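You operate a simulated robot arm through the tools that you are given. There is no shell and no other tool.

Carry out the task below with a simulated two-armed robot. There is one attempt and no reset: what you move stays moved.

Task
Clamp the filled dome mould, turn it over to drain, turn it back and unclamp it.
Fine: it lies in the turning frame; both clamps closed before it turns; it drains into the catch tray until only shells are left. Where these are worked on the way, their far stop is far enough and under half their travel is too little: turning frame.

It is judged by the outcome, as a careful person would: the job done as asked, and still so three seconds after it is handed in. It fails if anything else is knocked over, pushed out of place, dropped, spilled or broken.

Robot
Two 7-joint arms with fingered hands on one trunk that stands fixed in place. Base frame: the origin is at the foot of the trunk, x ahead of it, y to its left, z up; the work surface is at about z = 0.92. Units: m, degrees, N and s.
The left shoulder is at [0.03, 0.136, 1.305], the right one opposite. Each reaches about 1.253 m from its shoulder. Payload 5 kg a hand.
The TCP of each hand is the grasp point between the finger pads, 0.042 m short of the fingertips. In the tool frame z runs along the fingers and y along their closing line. The gripper opens to 0.208 m; its body begins 0.119 m behind the TCP. The gripper is a hand of 4 fingers: y runs from the thumb to the fingers, the wrist lies at [0, 0, -0.332] in the tool frame, and closing takes about 1.5 s.
Orientation is that of the tool frame in the base frame, as a unit quaternion [w, x, y, z]. With the fingers straight down and closing along the base's y, the tool's x points along the base's -x, its y along +y and its z along -z.

Tools
- The arms move only by the tool play_rows. It takes "left_moves", "right_moves" or both (then of equal length, played together; a hand with none holds still); each is a list of rows, each an object of numbers (a shift or turn left out is 0, a gripper value left out holds the last): "x", "y", "z": the shift along the tool's x, y, z in m; "rx", "ry", "rz": the turn, a rotation vector about the tool's x, y, z in degrees; "claw": the closure, from 0 (fully open) to 1 (shut). In form: [{"x": .., "y": .., "z": .., "rx": .., "ry": .., "rz": .., "claw": ..}, ...]. A call has 1 to 20 rows; each row is the pose to reach, as a shift and turn from the pose commanded when the call began, along the tool's axes at that moment. Rows are played at 5 a second. More than 0.05 m and 8.6 degrees between two rows, or a gripper value outside its range, and nothing of the call is played. A pose out of reach is approached as far as the arm can. The call stops where the force on the tool passes 50 N (or 10 N more than at its start, if that is more) or the arm is blocked; 0.2 s more then pass. The fingers move at their own pace (about 0.072 m/s each) and stop on an object; they squeeze with about 31 N. The grip force told is the motor's: it shows also when the fingers shut on nothing. Time passes only in rows, and 0.2 s behind the last, so rows that repeat a pose let the fingers close. It gives the time, the measured TCP pose, the force on the tool (base axes), the opening and the grip force at its end, in the units of the frame above (readings bear some noise), with the torque about the TCP (base axes, N m) and any sound that the robot's microphone picked up.
- Cameras (640 x 400 px; columns grow to the right, rows downward): "scene" is now at [0.0455, 0.0196, 2.0283]; the picture's right is [0.26, -0.97, 0.00], its down [-0.74, -0.20, -0.64] and it looks along [0.61, 0.17, -0.77] (base axes); focal length 312 px, centre (320, 200). "left" rides on the left gripper at [-0.101, 0, -0.145] in its tool frame; the picture's right is [0.00, -1.00, 0.00], its down [0.82, 0.00, -0.57] and it looks along [0.57, 0.00, 0.82] (tool axes); focal length 261 px, centre (320, 200). "right" rides on the right gripper at [0.101, 0, -0.145] in its tool frame; the picture's right is [0.00, 1.00, 0.00], its down [-0.82, 0.00, -0.57] and it looks along [-0.57, 0.00, 0.82] (tool axes); focal length 261 px, centre (320, 200). There is no depth. A picture from a camera that has moved, and an enlarged one, comes with that camera's place and axes in the base frame and with its lens.
- get_image(camera): a new picture of that camera. No time passes.
- move_column(by): moves the trunk up (or, below 0, down) by that many m; the arms and the scene camera ride with it, the base frame stays. It gives what a move gives, with no picture.
- grasp_type(shape, hand): the hand has 4 fingers and takes this shape, open, in about a second: jaw (thumb against the fingers, like two jaws); tri (thumb and two fingers); tip (a fingertip pinch); poke (one finger out to press); point (the index stretched); flat (the hand flat); cup (the hand cupped); fist (a fist). The gripper value then closes the fingers along that shape, each until it touches; the sizes above hold for jaw. It gives what a move gives, with no picture.
- pan_tilt(pan, tilt): turns the head with the scene camera to pan (to the left, within 143 degrees either way) and tilt (down, from -29 to 69), counted from straight ahead of the robot. It gives what a move gives.
- zoom(camera, box): a new picture of the part [left, top, right, bottom] of that camera's present view, enlarged. No time passes.
- sign_off(): hands the job in; it is judged then, once.

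Places have to be worked out from the pictures, the camera data and where the tool is seen. Open the grippers and draw the arms clear of the work before you hand the job in, unless the task says otherwise.

The tools are called after "Call:" as name(argument=value, ...) on one line, values as JSON. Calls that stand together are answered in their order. play_rows: Moves the arms, as the interface text tells. Its arguments: {"type":"object","properties":{"left_moves":{"type":"array"},"right_moves":{"type":"array"}},"required":[]} The other tools are called the same way: move_column (by) moves the trunk up or down; grasp_type (shape, hand) gives the hand a shape; pan_tilt (pan, tilt) turns the head that bears the scene camera; get_image (camera) takes a picture; zoom (camera, box) takes an enlarged picture of a part of a camera's view; sign_off () hands the job in.

At the start:

```text
time: 0.0
left_tcp_pos: [0.6552, 0.3697, 1.3882]
left_tool_rot: [0.0, 0.0, 1.0, 0.0]
left_wrist_force: [-0.7, 0.2, 0.3]
left_ft_torque: [-0.01, 0.01, 0.02]
left_gripper_width: 0.2081
left_gripper_force: 0.1
left_shape: jaw
right_tcp_pos: [0.7331, -0.2184, 1.3632]
right_tool_rot: [0.0, -0.001, 1.0, 0.0]
right_wrist_force: [0.3, -0.5, 0.9]
right_ft_torque: [0.01, -0.04, 0.02]
right_gripper_width: 0.2079
right_gripper_force: 0.1
right_shape: jaw
trunk travel left (down, up): [-0.325, 0.165]
head pan, tilt (commanded): [15.2, 50.5]
```

scene: 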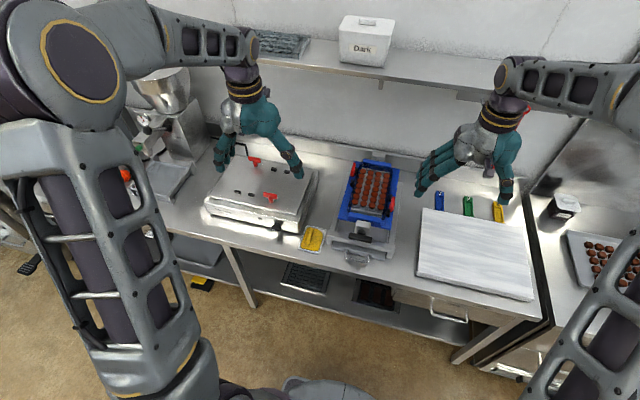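
right: 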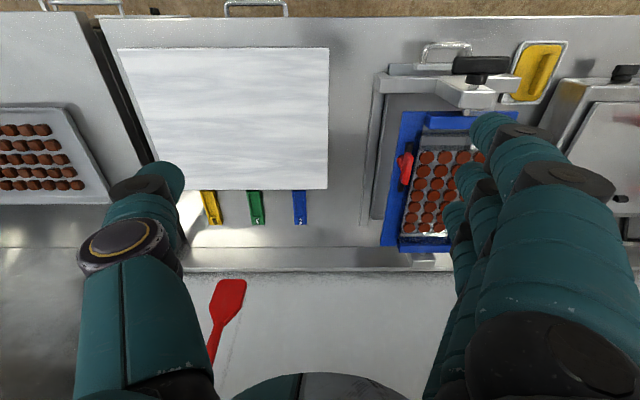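
left: 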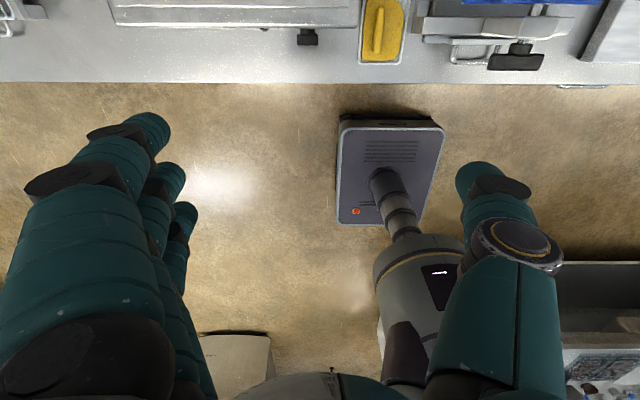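

I see the turning frame with the blue cradle and the filled mould near the middle of the bench; I take enlarged pictures to understand the mechanism.

Call:
zoom(camera="scene", box=[290, 130, 450, 280])

Call:
zoom(camera="right", box=[350, 20, 600, 280])

Call:
zoom(camera="scene", box=[190, 130, 350, 280])

```text
2.67 times, centred on (370, 205) of scene
camera zoom: at [0.0455, 0.0196, 2.0283], right [0.26, -0.97, 0.0], down [-0.74, -0.2, -0.64], along [0.61, 0.17, -0.77], focal length 833 px, centre (187, 187)
```

zoom: 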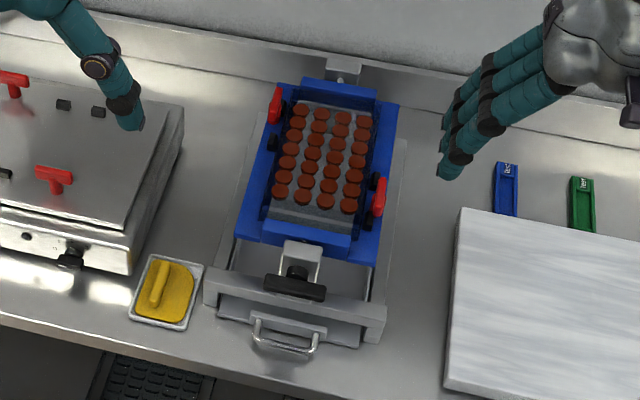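

```text
1.54 times, centred on (475, 150) of right
camera zoom: at [0.6327, -0.2192, 1.5079], right [0.0, 1.0, 0.0], down [0.82, 0.0, 0.57], along [0.57, 0.0, -0.82], focal length 401 px, centre (82, 277)
```

zoom: 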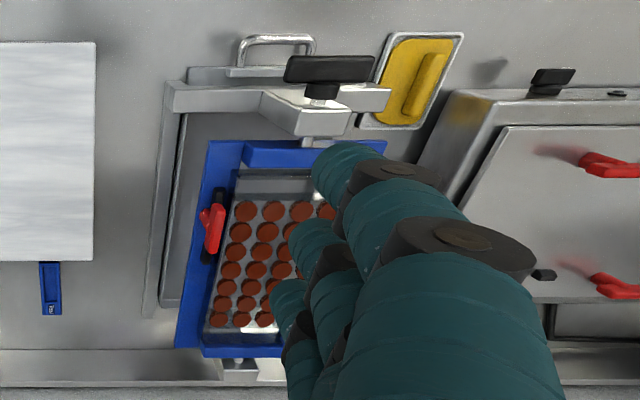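

```text
2.67 times, centred on (270, 205) of scene
camera zoom: at [0.0455, 0.0196, 2.0283], right [0.26, -0.97, 0.0], down [-0.74, -0.2, -0.64], along [0.61, 0.17, -0.77], focal length 833 px, centre (453, 187)
```

zoom: 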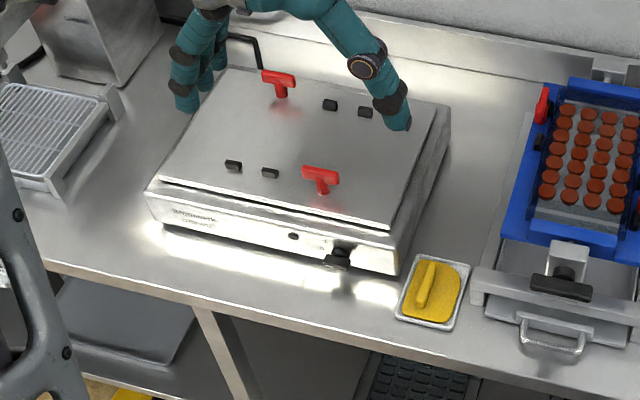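

The T-handle of the frame seems to be at about (0.69, 0.04, 1.04) with two red clamps on the cradle's long sides. I enlarge the clamps and the crank further.

Call:
zoom(camera="scene", box=[335, 150, 410, 200])

Call:
zoom(camera="scene", box=[325, 195, 415, 275])

Call:
zoom(camera="right", box=[360, 100, 480, 270])

Call:
zoom(camera="right", box=[370, 30, 560, 150])

```text
8.00 times, centred on (372, 175) of scene
camera zoom: at [0.0455, 0.0196, 2.0283], right [0.26, -0.97, 0.0], down [-0.74, -0.2, -0.64], along [0.61, 0.17, -0.77], focal length 2500 px, centre (-100, 400)
```

zoom: 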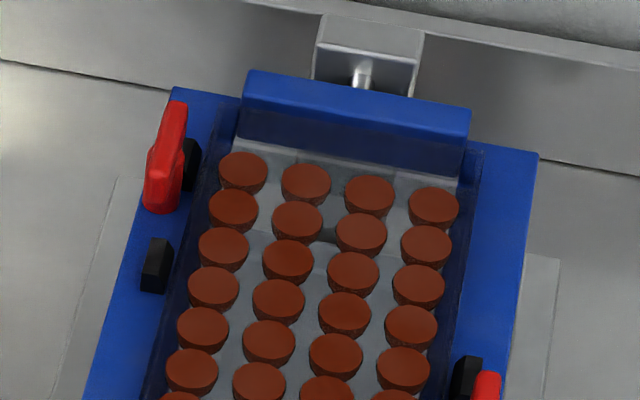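

```text
5.00 times, centred on (370, 235) of scene
camera zoom: at [0.0455, 0.0196, 2.0283], right [0.26, -0.97, 0.0], down [-0.74, -0.2, -0.64], along [0.61, 0.17, -0.77], focal length 1562 px, centre (70, 25)
```

zoom: 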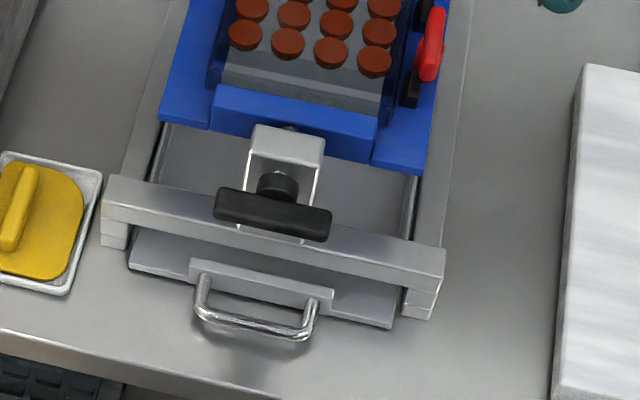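

```text
2.35 times, centred on (420, 185) of right
camera zoom: at [0.6327, -0.2192, 1.5079], right [0.0, 1.0, 0.0], down [0.82, 0.0, 0.57], along [0.57, 0.0, -0.82], focal length 613 px, centre (85, 235)
```

zoom: 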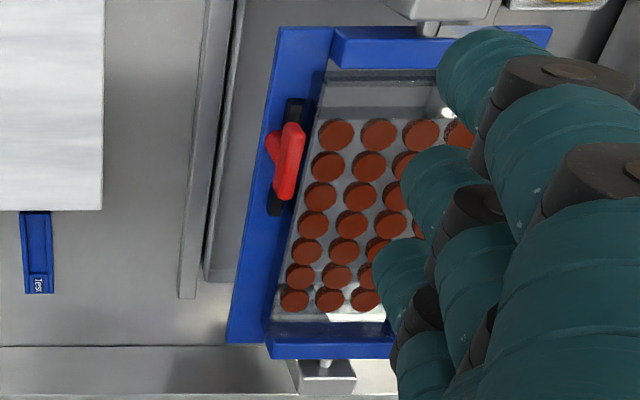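

```text
3.33 times, centred on (465, 90) of right
camera zoom: at [0.6327, -0.2192, 1.5079], right [0.0, 1.0, 0.0], down [0.82, 0.0, 0.57], along [0.57, 0.0, -0.82], focal length 869 px, centre (-163, 567)
```

zoom: 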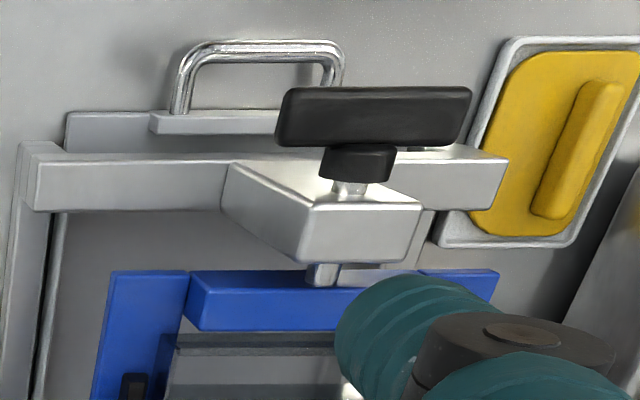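

The cradle turns on an axle along the base x, with a black T-handle in front; the clamps are red T-levers between black blocks. I bring the right hand over the frame at a safe height for a closer camera view.

Call:
play_rows(right_moves=[{"y": 0.04}, {"y": 0.08, "z": 0.01}, {"y": 0.12, "z": 0.03}, {"y": 0.16, "z": 0.05}, {"y": 0.2, "z": 0.07}, {"y": 0.24, "z": 0.09}, {"y": 0.25, "z": 0.1, "x": 0.02}])

Call:
get_image(camera="right")

```text
time: 1.6
left_tcp_pos: [0.6526, 0.3696, 1.39]
left_tool_rot: [0.001, 0.0, 1.0, 0.0]
left_wrist_force: [0.2, 0.3, 0.5]
left_ft_torque: [0.07, -0.14, 0.03]
left_gripper_width: 0.2078
left_gripper_force: 0.0
left_shape: jaw
right_tcp_pos: [0.7113, 0.0304, 1.2652]
right_tool_rot: [0.001, -0.001, 1.0, -0.001]
right_wrist_force: [-0.6, 0.6, 1.0]
right_ft_torque: [0.04, -0.08, -0.02]
right_gripper_width: 0.2081
right_gripper_force: 0.0
right_shape: jaw
trunk travel left (down, up): [-0.325, 0.165]
head pan, tilt (commanded): [15.2, 50.5]
```

```text
taken
camera right: at [0.6095, 0.0304, 1.4092], right [0.0, 1.0, 0.0], down [0.82, 0.0, 0.57], along [0.57, 0.0, -0.82], focal length 261 px, centre (320, 200)
```

right: 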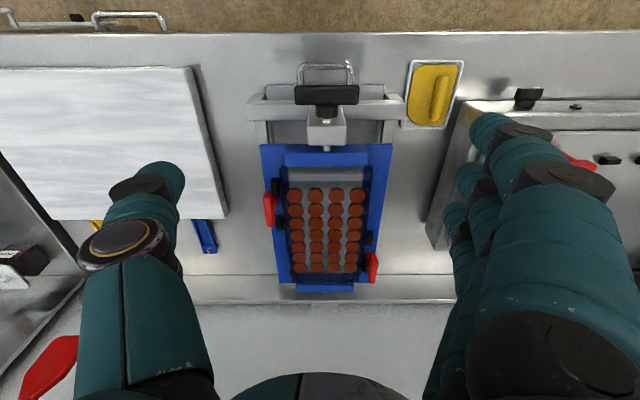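

Call:
zoom(camera="right", box=[240, 130, 400, 300])

Call:
zoom(camera="right", box=[255, 165, 315, 240])

Call:
zoom(camera="right", box=[340, 210, 400, 295])

Call:
zoom(camera="right", box=[240, 50, 420, 180])

```text
2.35 times, centred on (320, 215) of right
camera zoom: at [0.6095, 0.0304, 1.4092], right [0.0, 1.0, 0.0], down [0.82, 0.0, 0.57], along [0.57, 0.0, -0.82], focal length 613 px, centre (320, 165)
```

zoom: 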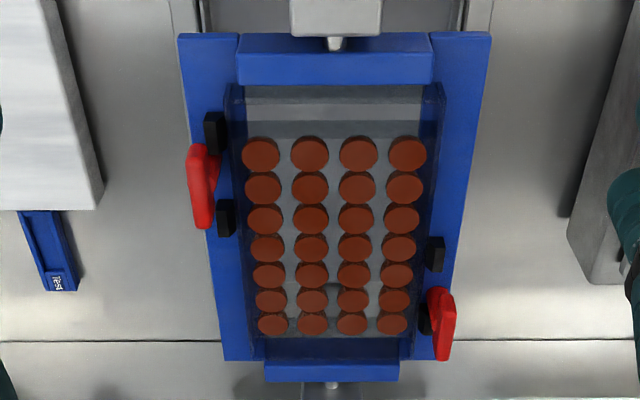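

```text
5.33 times, centred on (285, 202) of right
camera zoom: at [0.6095, 0.0304, 1.4092], right [0.0, 1.0, 0.0], down [0.82, 0.0, 0.57], along [0.57, 0.0, -0.82], focal length 1390 px, centre (507, 187)
```

zoom: 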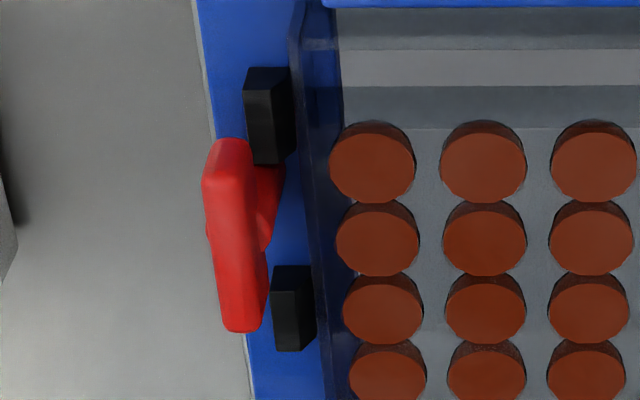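

```text
4.71 times, centred on (370, 252) of right
camera zoom: at [0.6095, 0.0304, 1.4092], right [0.0, 1.0, 0.0], down [0.82, 0.0, 0.57], along [0.57, 0.0, -0.82], focal length 1227 px, centre (85, -47)
```

zoom: 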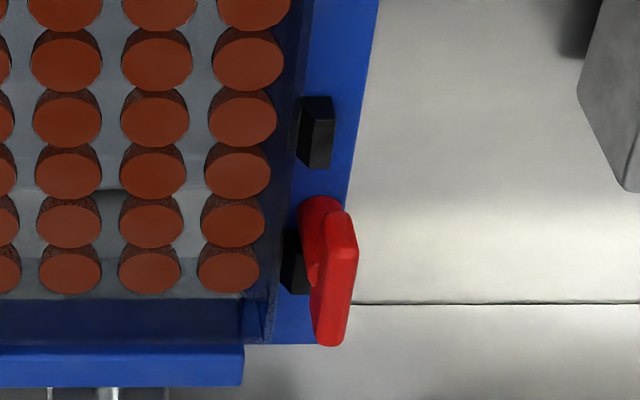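

```text
3.08 times, centred on (330, 115) of right
camera zoom: at [0.6095, 0.0304, 1.4092], right [0.0, 1.0, 0.0], down [0.82, 0.0, 0.57], along [0.57, 0.0, -0.82], focal length 802 px, centre (289, 462)
```

zoom: 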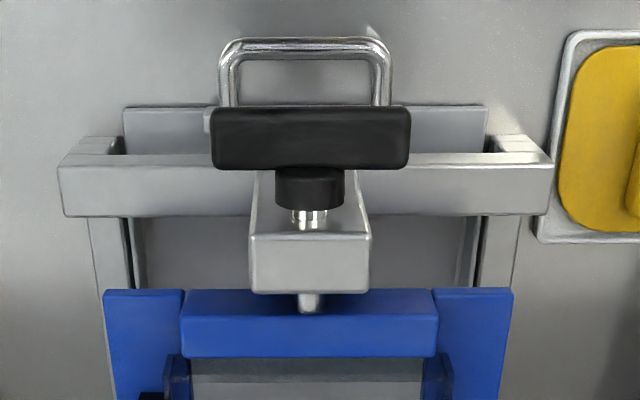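

Both clamps look like red T-levers standing up on stems between two black blocks. I return the right hand to the side and tip the left hand so that its fingers point forward, which gives its camera a low view and tests the reach for the crank.

Call:
play_rows(left_moves=[{"ry": -8}, {"ry": -16}, {"ry": -24}, {"ry": -32}, {"ry": -40}, {"ry": -48}, {"ry": -56}, {"ry": -64}, {"ry": -72}, {"ry": -80}, {"ry": -88}, {"ry": -90}], right_moves=[{"y": -0.04}, {"y": -0.08}, {"y": -0.12}, {"y": -0.16}, {"y": -0.2}, {"y": -0.24}, {"y": -0.28}, {"y": -0.3}, {"y": -0.3}, {"y": -0.3}, {"y": -0.3}, {"y": -0.3}])

Call:
get_image(camera="left")

Call:
get_image(camera="scene")

```text
time: 4.2
left_tcp_pos: [0.6536, 0.3718, 1.3896]
left_tool_rot: [0.708, -0.001, 0.706, 0.0]
left_wrist_force: [-0.2, 0.4, -0.3]
left_ft_torque: [0.02, 0.04, -0.03]
left_gripper_width: 0.208
left_gripper_force: 0.1
left_shape: jaw
left hand out of reach, approached as far as the arm can: row 6
right_tcp_pos: [0.7108, -0.2679, 1.2642]
right_tool_rot: [0.001, 0.0, 1.0, 0.001]
right_wrist_force: [0.4, 0.1, 1.3]
right_ft_torque: [-0.08, -0.13, 0.05]
right_gripper_width: 0.2079
right_gripper_force: 0.1
right_shape: jaw
trunk travel left (down, up): [-0.325, 0.165]
head pan, tilt (commanded): [15.2, 50.5]
```

```text
taken
camera left: at [0.5083, 0.3716, 1.4894], right [0.0, -1.0, 0.01], down [-0.57, -0.01, -0.82], along [0.82, 0.0, -0.57], focal length 261 px, centre (320, 200)
```

left: 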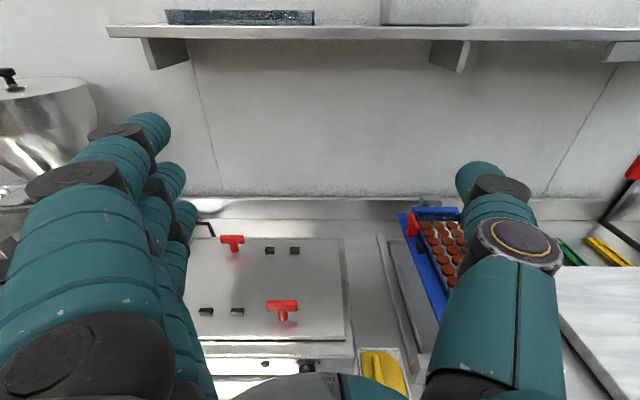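

```text
taken
camera scene: at [0.0431, 0.0211, 2.0284], right [0.26, -0.96, 0.0], down [-0.74, -0.2, -0.64], along [0.62, 0.17, -0.77], focal length 312 px, centre (320, 200)
```

scene: 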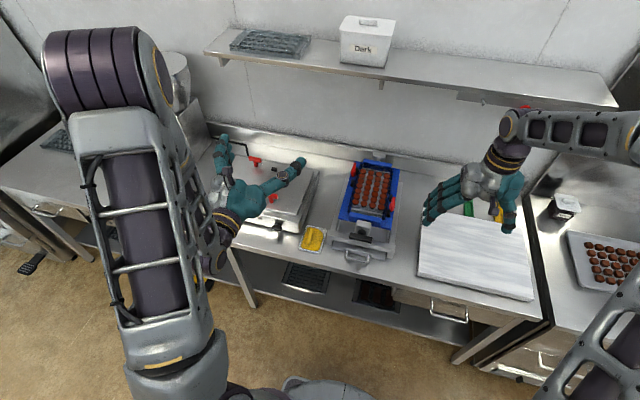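

The left hand reaches fingers-forward fine. I now shift it in front of the frame, lower and back a little, so its camera looks along the axle at the clamps.

Call:
play_rows(left_moves=[{"y": -0.04, "z": -0.02}, {"y": -0.08, "z": -0.04}, {"y": -0.12, "z": -0.06}, {"y": -0.16, "z": -0.08, "x": 0.02}, {"y": -0.2, "z": -0.1, "x": 0.04}, {"y": -0.24, "z": -0.1, "x": 0.07}, {"y": -0.28, "z": -0.1, "x": 0.1}, {"y": -0.32, "z": -0.1, "x": 0.13}, {"y": -0.33, "z": -0.1, "x": 0.15}])

Call:
get_image(camera="left")

```text
time: 6.2
left_tcp_pos: [0.5579, 0.0375, 1.233]
left_tool_rot: [0.708, -0.001, 0.706, 0.001]
left_wrist_force: [1.1, 0.0, 0.0]
left_ft_torque: [0.01, -0.02, 0.01]
left_gripper_width: 0.2077
left_gripper_force: 0.0
left_shape: jaw
left hand out of reach, approached as far as the arm can: row 1, 2, 3, 4, 5, 6, 7, 8, 9
right_tcp_pos: [0.7122, -0.2671, 1.2638]
right_tool_rot: [-0.001, 0.001, 1.0, 0.0]
right_wrist_force: [-0.2, -0.3, -0.8]
right_ft_torque: [0.01, 0.06, 0.03]
right_gripper_width: 0.208
right_gripper_force: 0.0
right_shape: jaw
trunk travel left (down, up): [-0.325, 0.165]
head pan, tilt (commanded): [15.2, 50.5]
```

```text
taken
camera left: at [0.4123, 0.0364, 1.3329], right [0.0, -1.0, 0.0], down [-0.57, 0.0, -0.82], along [0.82, 0.0, -0.57], focal length 261 px, centre (320, 200)
```

left: 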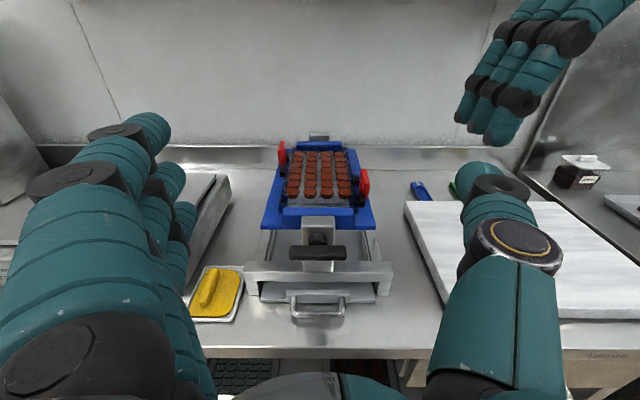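

Call:
zoom(camera="left", box=[250, 130, 390, 220])

Call:
zoom(camera="left", box=[240, 200, 400, 330])

Call:
zoom(camera="left", box=[345, 160, 380, 200])

Call:
zoom(camera="left", box=[265, 135, 305, 180])

```text
4.44 times, centred on (320, 175) of left
camera zoom: at [0.4123, 0.0364, 1.3329], right [0.0, -1.0, 0.0], down [-0.57, 0.0, -0.82], along [0.82, 0.0, -0.57], focal length 1158 px, centre (320, 311)
```

zoom: 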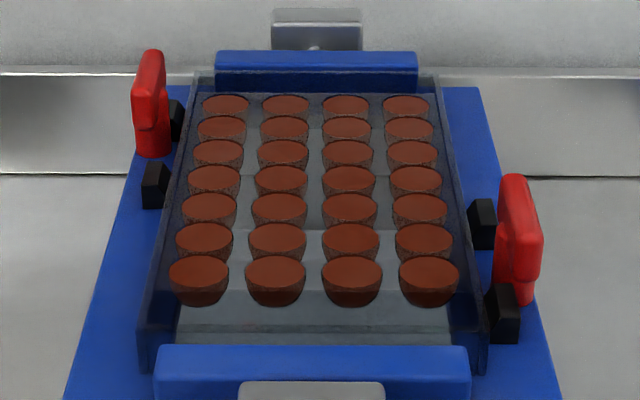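

```text
3.08 times, centred on (320, 265) of left
camera zoom: at [0.4123, 0.0364, 1.3329], right [0.0, -1.0, 0.0], down [-0.57, 0.0, -0.82], along [0.82, 0.0, -0.57], focal length 802 px, centre (320, 0)
```

zoom: 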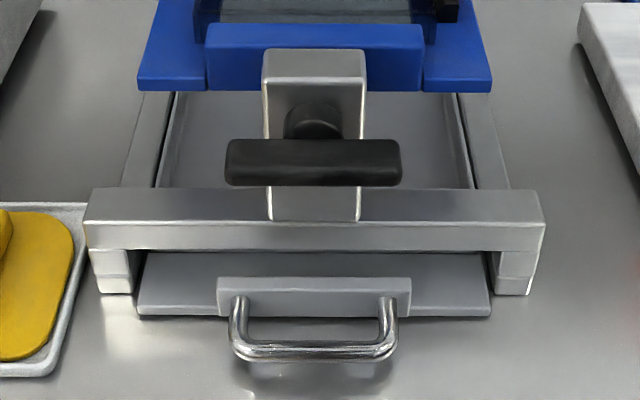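

```text
10.00 times, centred on (362, 180) of left
camera zoom: at [0.4123, 0.0364, 1.3329], right [0.0, -1.0, 0.0], down [-0.57, 0.0, -0.82], along [0.82, 0.0, -0.57], focal length 2606 px, centre (-105, 400)
```

zoom: 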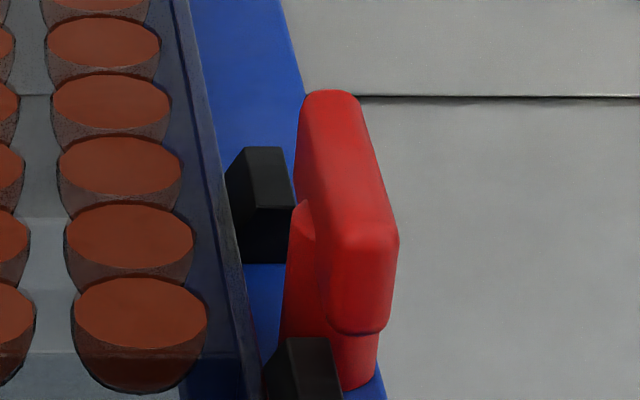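

```text
8.89 times, centred on (285, 158) of left
camera zoom: at [0.4123, 0.0364, 1.3329], right [0.0, -1.0, 0.0], down [-0.57, 0.0, -0.82], along [0.82, 0.0, -0.57], focal length 2317 px, centre (631, 578)
```

zoom: 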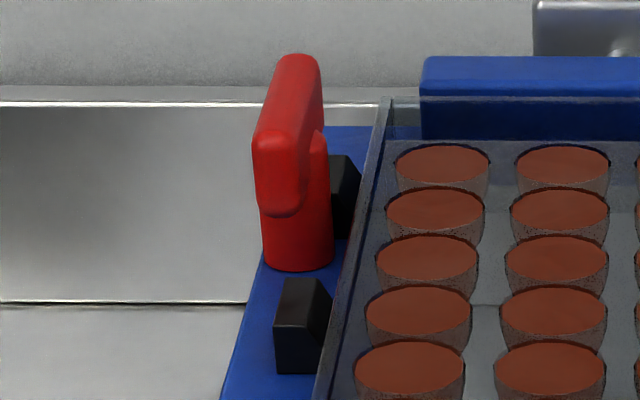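

The clamps appear as vertical red T-knobs (bar about 5 cm long along x, top near z 1.07) at roughly (0.875, -0.054) and (1.01, 0.13). I lower the left hand to get a flatter view of their mechanism and of the mould rim.

Call:
play_rows(left_moves=[{"x": 0.03}, {"x": 0.06}, {"x": 0.09}, {"x": 0.11}])

Call:
get_image(camera="left")

Call:
zoom(camera="left", box=[250, 90, 400, 190])

```text
time: 7.2
left_tcp_pos: [0.5586, 0.036, 1.1231]
left_tool_rot: [0.707, 0.0, 0.707, -0.001]
left_wrist_force: [-0.1, 0.3, 0.0]
left_ft_torque: [0.03, -0.02, 0.01]
left_gripper_width: 0.2078
left_gripper_force: 0.0
left_shape: jaw
right_tcp_pos: [0.714, -0.2693, 1.2623]
right_tool_rot: [0.0, 0.0, 1.0, 0.0]
right_wrist_force: [0.0, 0.2, 0.3]
right_ft_torque: [0.03, 0.06, -0.03]
right_gripper_width: 0.2077
right_gripper_force: 0.1
right_shape: jaw
trunk travel left (down, up): [-0.325, 0.165]
head pan, tilt (commanded): [15.2, 50.5]
```

```text
taken
camera left: at [0.4143, 0.0353, 1.223], right [0.0, -1.0, 0.0], down [-0.57, 0.0, -0.82], along [0.82, 0.0, -0.57], focal length 261 px, centre (320, 200)
```

left: 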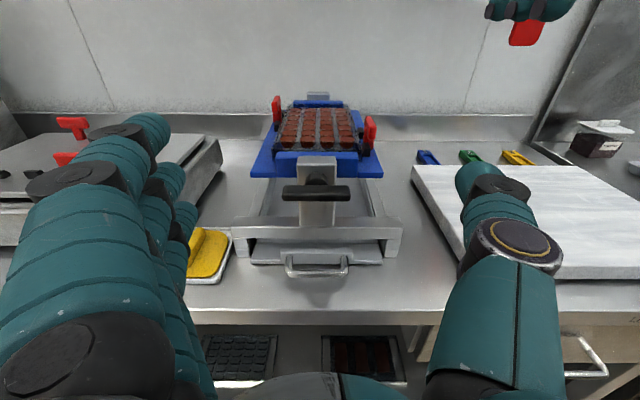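

```text
4.00 times, centred on (325, 140) of left
camera zoom: at [0.4143, 0.0353, 1.223], right [0.0, -1.0, 0.0], down [-0.57, 0.0, -0.82], along [0.82, 0.0, -0.57], focal length 1043 px, centre (300, 440)
```

zoom: 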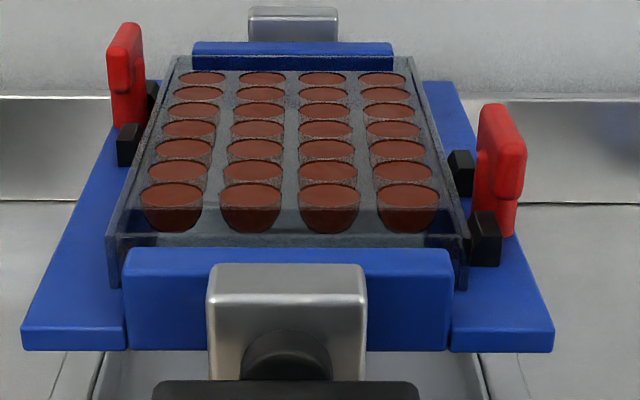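

The mould sits on the blue plate between raised end rails, with the clamps beside it. I zoom in on both clamps from this flatter angle.

Call:
zoom(camera="left", box=[350, 105, 390, 160])

Call:
zoom(camera="left", box=[262, 85, 302, 140])

Call:
zoom(camera="right", box=[350, 120, 500, 260])

```text
7.27 times, centred on (370, 132) of left
camera zoom: at [0.4143, 0.0353, 1.223], right [0.0, -1.0, 0.0], down [-0.57, 0.0, -0.82], along [0.82, 0.0, -0.57], focal length 1896 px, centre (-44, 691)
```

zoom: 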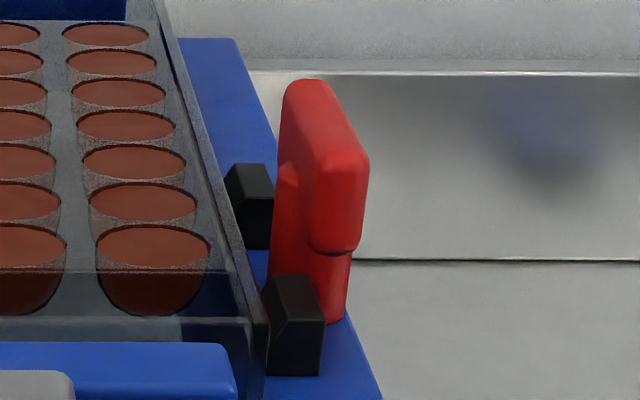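

```text
7.27 times, centred on (282, 112) of left
camera zoom: at [0.4143, 0.0353, 1.223], right [0.0, -1.0, 0.0], down [-0.57, 0.0, -0.82], along [0.82, 0.0, -0.57], focal length 1896 px, centre (596, 836)
```

zoom: 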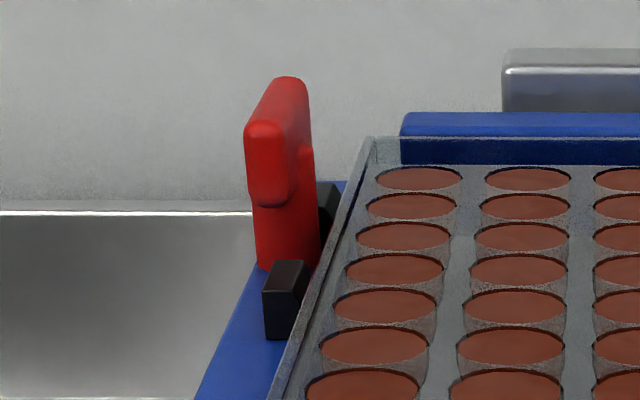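

```text
2.86 times, centred on (425, 190) of right
camera zoom: at [0.6123, -0.2691, 1.4081], right [0.0, 1.0, 0.0], down [0.82, 0.0, 0.57], along [0.57, 0.0, -0.82], focal length 745 px, centre (20, 229)
```

zoom: 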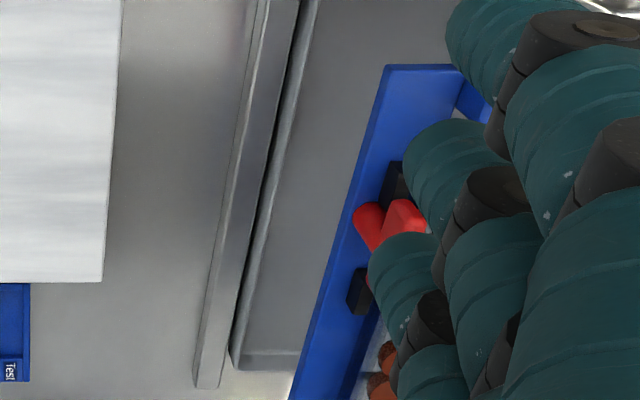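

The T-knobs sit 180° symmetric, each nearer to its outer black block, so it is still open whether they turn or slide. I look at the similar red T-handles on the tank lid and at this clamp from the scene camera for hints.

Call:
zoom(camera="scene", box=[205, 140, 325, 240])

Call:
zoom(camera="scene", box=[340, 155, 365, 190])

Call:
zoom(camera="scene", box=[375, 180, 405, 220])

```text
4.00 times, centred on (265, 190) of scene
camera zoom: at [0.0462, 0.0193, 2.0283], right [0.26, -0.97, 0.0], down [-0.74, -0.2, -0.64], along [0.61, 0.17, -0.77], focal length 1250 px, centre (540, 240)
```

zoom: 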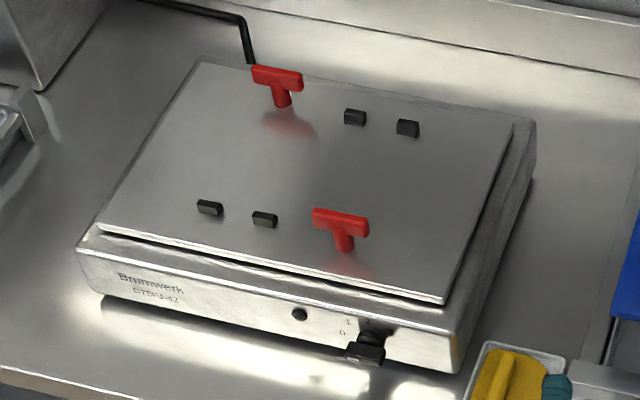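

```text
11.43 times, centred on (352, 172) of scene
camera zoom: at [0.0462, 0.0193, 2.0283], right [0.26, -0.97, 0.0], down [-0.74, -0.2, -0.64], along [0.61, 0.17, -0.77], focal length 3571 px, centre (-51, 514)
```

zoom: 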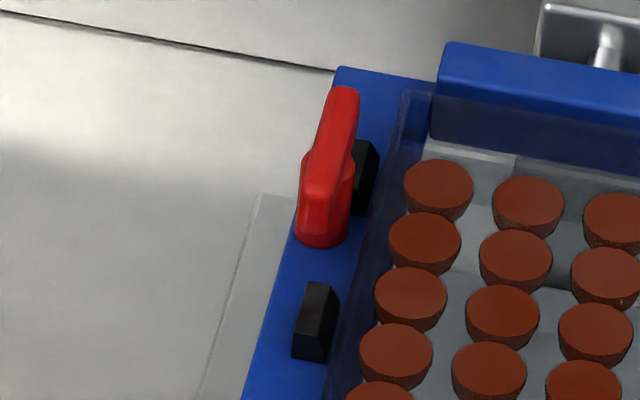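

```text
10.00 times, centred on (390, 200) of scene
camera zoom: at [0.0462, 0.0193, 2.0283], right [0.26, -0.97, 0.0], down [-0.74, -0.2, -0.64], along [0.61, 0.17, -0.77], focal length 3125 px, centre (-380, 200)
```

zoom: 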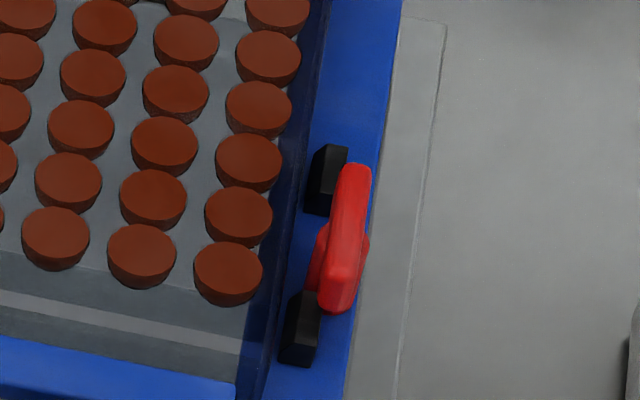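

The left machine is a vibrating table with the same turn-button T-clamps and locating blocks, so I take the cradle's T-knobs to be turn-buttons about the vertical (open now, bar along x). I try the right hand's fingertip-pinch shape and look at it.

Call:
grasp_type(shape="tip", hand="right")

Call:
get_image(camera="right")

Call:
zoom(camera="scene", box=[400, 80, 580, 250])

```text
time: 8.1
left_tcp_pos: [0.5587, 0.0355, 1.1229]
left_tool_rot: [0.707, 0.0, 0.708, 0.0]
left_wrist_force: [-0.2, -0.5, -0.2]
left_ft_torque: [-0.05, 0.0, 0.01]
left_gripper_width: 0.2079
left_gripper_force: 0.0
left_shape: jaw
right_tcp_pos: [0.7129, -0.268, 1.2625]
right_tool_rot: [0.0, -0.001, 1.0, 0.0]
right_wrist_force: [0.3, 0.0, 0.1]
right_ft_torque: [-0.01, 0.0, -0.02]
right_gripper_width: 0.2079
right_gripper_force: 0.1
right_shape: tip
trunk travel left (down, up): [-0.325, 0.165]
head pan, tilt (commanded): [15.2, 50.5]
```

```text
taken
camera right: at [0.612, -0.2691, 1.4083], right [0.0, 1.0, 0.0], down [0.82, 0.0, 0.57], along [0.57, 0.0, -0.82], focal length 261 px, centre (320, 200)
```

right: 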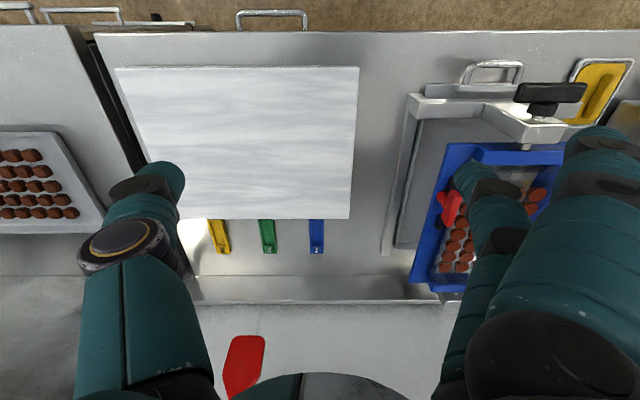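

```text
2.35 times, centred on (490, 165) of scene
camera zoom: at [0.0457, 0.0193, 2.0283], right [0.26, -0.97, 0.0], down [-0.74, -0.2, -0.64], along [0.61, 0.17, -0.77], focal length 735 px, centre (-80, 282)
```

zoom: 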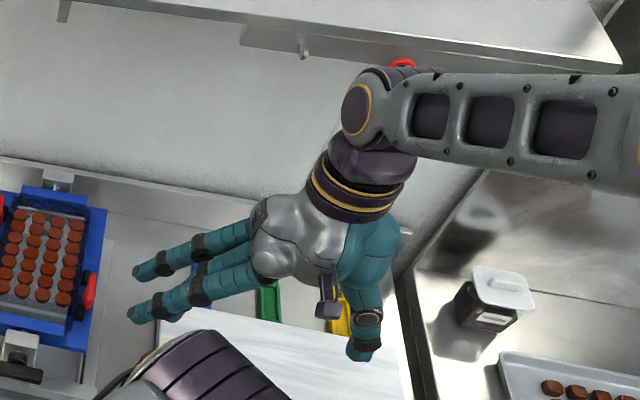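

In "tip" two fingers are held aside. I close the pinch in free air to see where the fingertips meet.

Call:
play_rows(right_moves=[{"claw": 1}, {"claw": 1}, {"claw": 1}, {"claw": 1}, {"claw": 1}, {"claw": 1}, {"claw": 1}, {"claw": 1}, {"claw": 1}, {"claw": 1}])

Call:
get_image(camera="right")

Call:
zoom(camera="scene", box=[400, 80, 580, 250])

```text
time: 10.3
left_tcp_pos: [0.5587, 0.036, 1.1222]
left_tool_rot: [0.707, 0.0, 0.707, 0.0]
left_wrist_force: [0.9, -0.4, -0.1]
left_ft_torque: [-0.02, -0.01, -0.03]
left_gripper_width: 0.2078
left_gripper_force: 0.1
left_shape: jaw
right_tcp_pos: [0.713, -0.2686, 1.2639]
right_tool_rot: [0.0, 0.0, 1.0, 0.0]
right_wrist_force: [0.0, 0.2, 0.8]
right_ft_torque: [-0.01, 0.03, -0.01]
right_gripper_width: 0.0
right_gripper_force: 30.9
right_shape: tip
trunk travel left (down, up): [-0.325, 0.165]
head pan, tilt (commanded): [15.2, 50.5]
```

```text
taken
camera right: at [0.6119, -0.2691, 1.4084], right [0.0, 1.0, 0.0], down [0.82, 0.0, 0.57], along [0.57, 0.0, -0.82], focal length 261 px, centre (320, 200)
```

right: 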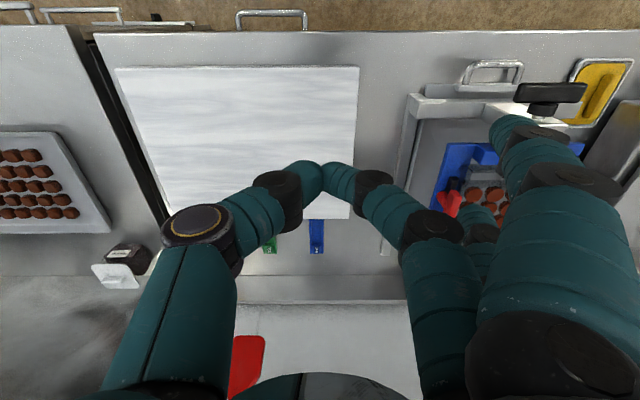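

```text
2.35 times, centred on (490, 165) of scene
camera zoom: at [0.0455, 0.0193, 2.0283], right [0.26, -0.97, 0.0], down [-0.74, -0.2, -0.64], along [0.61, 0.17, -0.77], focal length 735 px, centre (-80, 282)
```

zoom: 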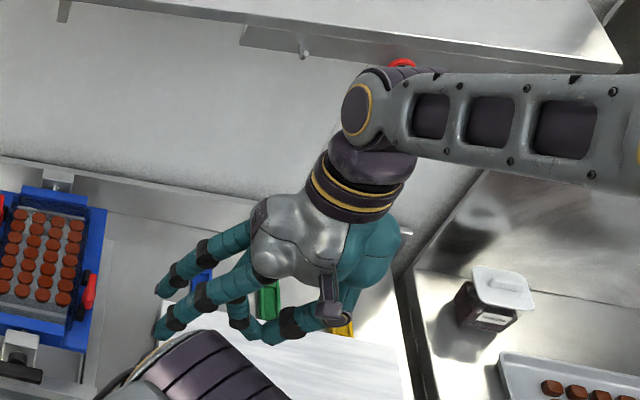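

The pinch meets on the tool axis about 0.042 m below the TCP. I open it part way to check how low the tips get at a small opening.

Call:
play_rows(right_moves=[{"claw": 0.7}, {"claw": 0.7}, {"claw": 0.7}, {"claw": 0.7}, {"claw": 0.7}])

Call:
get_image(camera="right")

```text
time: 11.5
left_tcp_pos: [0.5599, 0.0353, 1.1225]
left_tool_rot: [0.707, 0.0, 0.707, 0.0]
left_wrist_force: [-0.1, 0.2, -0.4]
left_ft_torque: [-0.01, 0.02, -0.03]
left_gripper_width: 0.2076
left_gripper_force: 0.0
left_shape: jaw
right_tcp_pos: [0.7129, -0.2687, 1.2624]
right_tool_rot: [0.001, -0.001, 1.0, 0.0]
right_wrist_force: [0.1, 0.2, -1.0]
right_ft_torque: [0.01, -0.01, 0.0]
right_gripper_width: 0.0616
right_gripper_force: 0.1
right_shape: tip
trunk travel left (down, up): [-0.325, 0.165]
head pan, tilt (commanded): [15.2, 50.5]
```

```text
taken
camera right: at [0.6119, -0.2692, 1.4084], right [0.0, 1.0, 0.0], down [0.82, 0.0, 0.57], along [0.57, 0.0, -0.82], focal length 261 px, centre (320, 200)
```

right: 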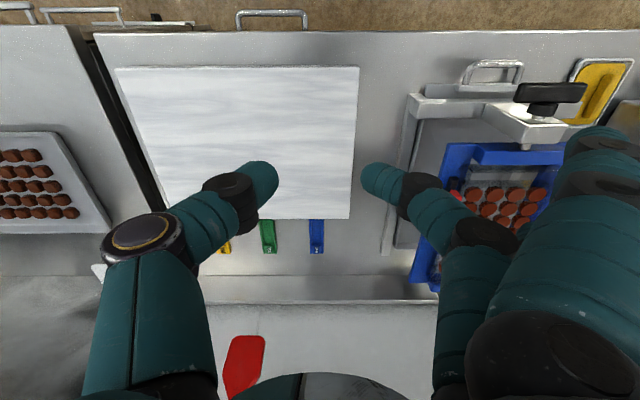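

Tip level stays near TCP−0.04 m, fine for pinching the bar above the rim. I shift the left hand a bit left for clearance and bring the right pinch above the -y clamp, still well clear in height.

Call:
play_rows(left_moves=[{"y": 0.04}, {"y": 0.08}, {"y": 0.12}, {"y": 0.15}, {"y": 0.15}, {"y": 0.15}, {"y": 0.15}], right_moves=[{"x": -0.025, "y": 0.03}, {"x": -0.05, "y": 0.06}, {"x": -0.075, "y": 0.09}, {"x": -0.1, "y": 0.12}, {"x": -0.125, "y": 0.155}, {"x": -0.14, "y": 0.19, "z": 0.02}, {"x": -0.153, "y": 0.214, "z": 0.05}])

Call:
get_image(camera="right")

Call:
get_image(camera="left")

Call:
get_image(camera="scene")

```text
time: 13.1
left_tcp_pos: [0.5619, 0.1859, 1.1211]
left_tool_rot: [0.706, 0.0, 0.708, 0.0]
left_wrist_force: [0.1, 0.4, 0.2]
left_ft_torque: [0.05, -0.04, -0.06]
left_gripper_width: 0.2081
left_gripper_force: 0.1
left_shape: jaw
right_tcp_pos: [0.8706, -0.0557, 1.2124]
right_tool_rot: [0.0, 0.001, 1.0, 0.0]
right_wrist_force: [1.9, -0.3, 1.5]
right_ft_torque: [0.09, 0.18, 0.0]
right_gripper_width: 0.0623
right_gripper_force: 0.1
right_shape: tip
trunk travel left (down, up): [-0.325, 0.165]
head pan, tilt (commanded): [15.2, 50.5]
```

```text
taken
camera right: at [0.7683, -0.0557, 1.3569], right [0.01, 1.0, 0.0], down [0.82, 0.0, 0.57], along [0.57, 0.0, -0.82], focal length 261 px, centre (320, 200)
```

right: 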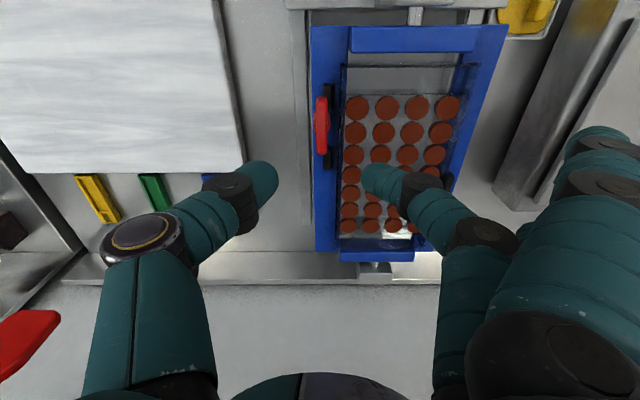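

```text
taken
camera left: at [0.4167, 0.1859, 1.2216], right [0.0, -1.0, 0.01], down [-0.57, 0.0, -0.82], along [0.82, 0.0, -0.57], focal length 261 px, centre (320, 200)
```

left: 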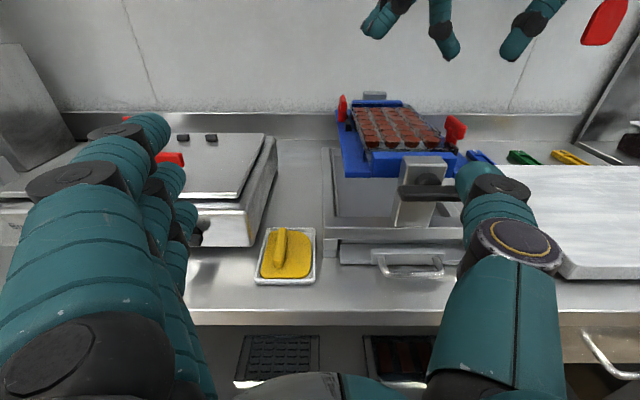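

```text
taken
camera scene: at [0.0477, 0.0204, 2.0282], right [0.26, -0.97, 0.0], down [-0.75, -0.2, -0.64], along [0.61, 0.17, -0.77], focal length 312 px, centre (320, 200)
```

scene: 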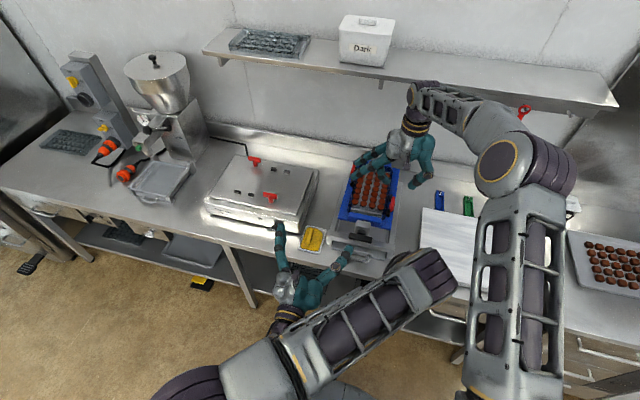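

From nearly above, the bar centre reads about (0.869, -0.053). I zoom in for a top-down look before descending.

Call:
zoom(camera="right", box=[295, 60, 375, 200])

Call:
zoom(camera="left", box=[320, 80, 480, 180])

```text
2.86 times, centred on (335, 130) of right
camera zoom: at [0.7683, -0.0557, 1.3569], right [0.01, 1.0, 0.0], down [0.82, 0.0, 0.57], along [0.57, 0.0, -0.82], focal length 745 px, centre (277, 400)
```

zoom: 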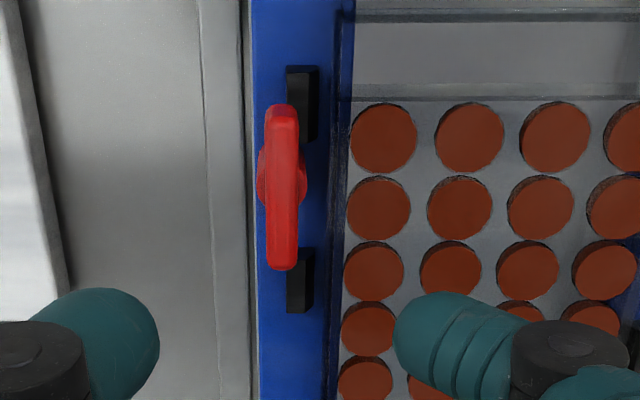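

```text
4.00 times, centred on (400, 130) of left
camera zoom: at [0.4167, 0.1859, 1.2216], right [0.0, -1.0, 0.01], down [-0.57, 0.0, -0.82], along [0.82, 0.0, -0.57], focal length 1043 px, centre (0, 480)
```

zoom: 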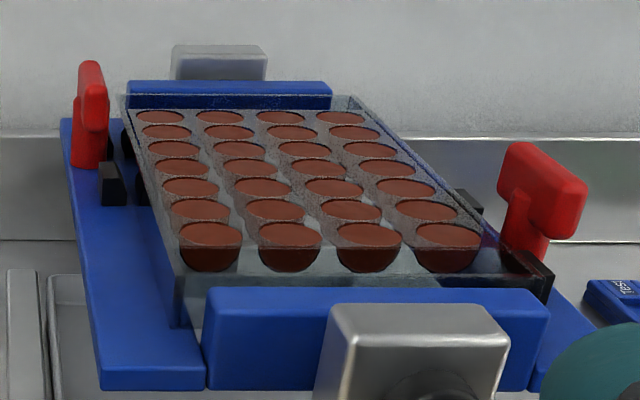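

The T is a turn-button whose bar would reach over the mould's rim when turned across. I descend the open pinch around the bar to TCP z≈1.105.

Call:
play_rows(right_moves=[{"z": 0.03, "y": 0.002}, {"z": 0.06, "y": 0.002}, {"z": 0.085, "y": 0.002}, {"z": 0.1, "y": 0.002}, {"z": 0.107, "y": 0.002}])

Call:
get_image(camera="right")

Call:
get_image(camera="left")

Call:
zoom(camera="left", box=[320, 60, 520, 180])

```text
time: 14.3
left_tcp_pos: [0.5601, 0.1852, 1.1217]
left_tool_rot: [0.707, 0.0, 0.707, 0.0]
left_wrist_force: [-0.2, -0.2, 0.4]
left_ft_torque: [0.02, 0.01, -0.01]
left_gripper_width: 0.2081
left_gripper_force: 0.1
left_shape: jaw
right_tcp_pos: [0.8653, -0.0539, 1.1061]
right_tool_rot: [0.0, 0.0, 1.0, 0.0]
right_wrist_force: [-0.1, 0.2, 0.3]
right_ft_torque: [0.0, 0.02, -0.02]
right_gripper_width: 0.0622
right_gripper_force: 0.0
right_shape: tip
trunk travel left (down, up): [-0.325, 0.165]
head pan, tilt (commanded): [15.2, 50.5]
```

```text
taken
camera right: at [0.7645, -0.0545, 1.2511], right [0.0, 1.0, 0.0], down [0.82, 0.0, 0.57], along [0.57, 0.0, -0.82], focal length 261 px, centre (320, 200)
```

right: 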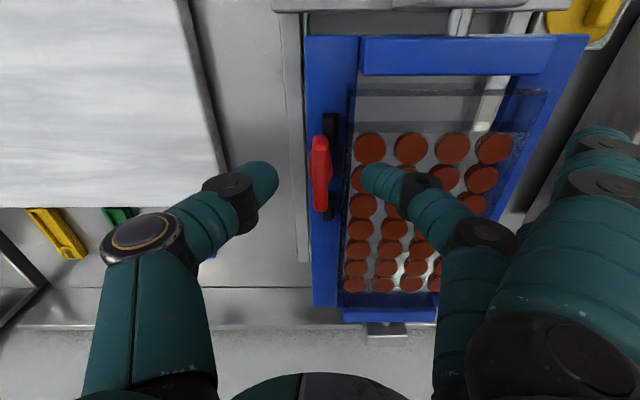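

```text
taken
camera left: at [0.4151, 0.1852, 1.2223], right [0.0, -1.0, 0.0], down [-0.57, 0.0, -0.82], along [0.82, 0.0, -0.57], focal length 261 px, centre (320, 200)
```

left: 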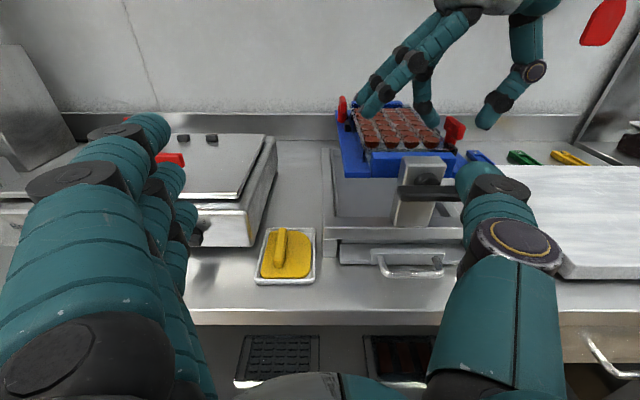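

```text
3.20 times, centred on (420, 120) of left
camera zoom: at [0.4151, 0.1852, 1.2223], right [0.0, -1.0, 0.0], down [-0.57, 0.0, -0.82], along [0.82, 0.0, -0.57], focal length 834 px, centre (0, 456)
```

zoom: 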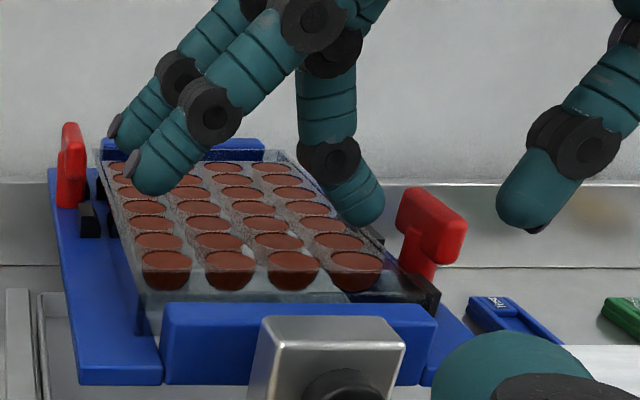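

The inner fingertip's lowest point is near z 1.065. Before going lower I check the rim height against the bar's underside with a closer zoom.

Call:
zoom(camera="left", box=[400, 100, 480, 160])

Call:
zoom(camera="right", box=[290, 90, 380, 240])

```text
6.67 times, centred on (440, 130) of left
camera zoom: at [0.4151, 0.1852, 1.2223], right [0.0, -1.0, 0.0], down [-0.57, 0.0, -0.82], along [0.82, 0.0, -0.57], focal length 1738 px, centre (-480, 667)
```

zoom: 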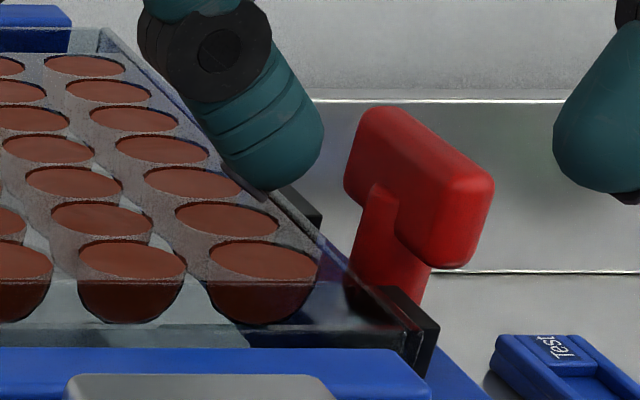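

```text
2.67 times, centred on (335, 165) of right
camera zoom: at [0.7645, -0.0545, 1.2511], right [0.0, 1.0, 0.0], down [0.82, 0.0, 0.57], along [0.57, 0.0, -0.82], focal length 695 px, centre (280, 293)
```

zoom: 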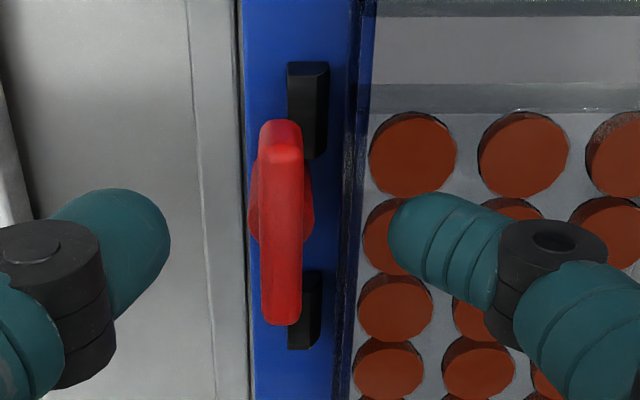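

The rim top looks to be about z 1.056 and the bar spans about 1.052–1.073, so I lower only 7 mm more and close the pinch on the bar.

Call:
play_rows(right_moves=[{"z": 0.004}, {"z": 0.007}, {"z": 0.007, "claw": 0.85}, {"z": 0.007, "claw": 1}, {"z": 0.007, "claw": 1}, {"z": 0.007, "claw": 1}, {"z": 0.007, "claw": 1}, {"z": 0.007, "claw": 1}])

Call:
get_image(camera="right")

Call:
zoom(camera="left", box=[380, 60, 540, 170])

```text
time: 16.1
left_tcp_pos: [0.5598, 0.1862, 1.1213]
left_tool_rot: [0.707, 0.0, 0.707, 0.0]
left_wrist_force: [0.5, -0.4, 0.6]
left_ft_torque: [0.01, -0.03, -0.01]
left_gripper_width: 0.2079
left_gripper_force: 0.1
left_shape: jaw
right_tcp_pos: [0.8657, -0.053, 1.0992]
right_tool_rot: [-0.001, 0.0, 1.0, 0.0]
right_wrist_force: [-0.2, 0.7, -0.7]
right_ft_torque: [0.09, 0.0, -0.03]
right_gripper_width: 0.0081
right_gripper_force: 31.0
right_shape: tip
trunk travel left (down, up): [-0.325, 0.165]
head pan, tilt (commanded): [15.2, 50.5]
```

```text
taken
camera right: at [0.7655, -0.0535, 1.2445], right [0.0, 1.0, 0.0], down [0.82, 0.0, 0.57], along [0.57, 0.0, -0.82], focal length 261 px, centre (320, 200)
```

right: 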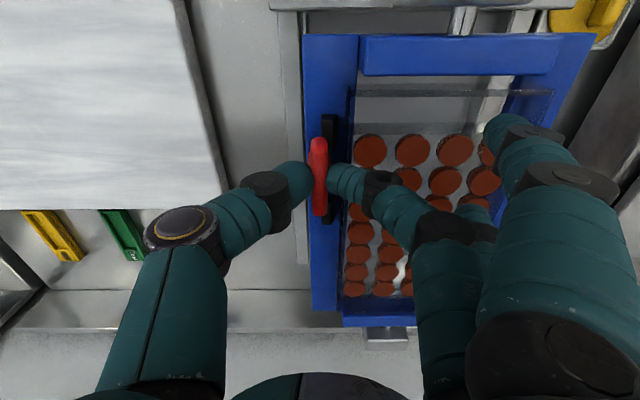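

```text
3.64 times, centred on (460, 115) of left
camera zoom: at [0.4153, 0.1854, 1.2222], right [0.0, -1.0, 0.0], down [-0.57, 0.0, -0.82], along [0.82, 0.0, -0.57], focal length 948 px, centre (-189, 509)
```

zoom: 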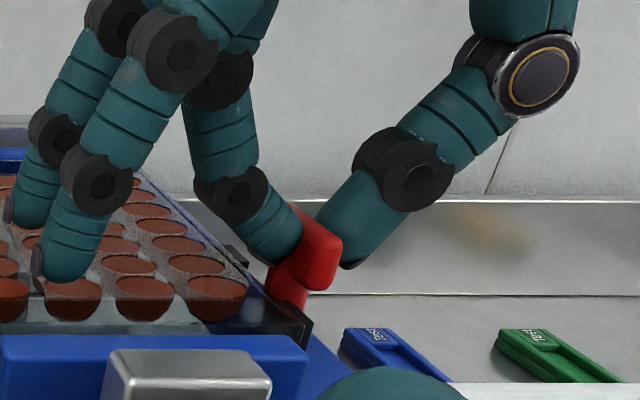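

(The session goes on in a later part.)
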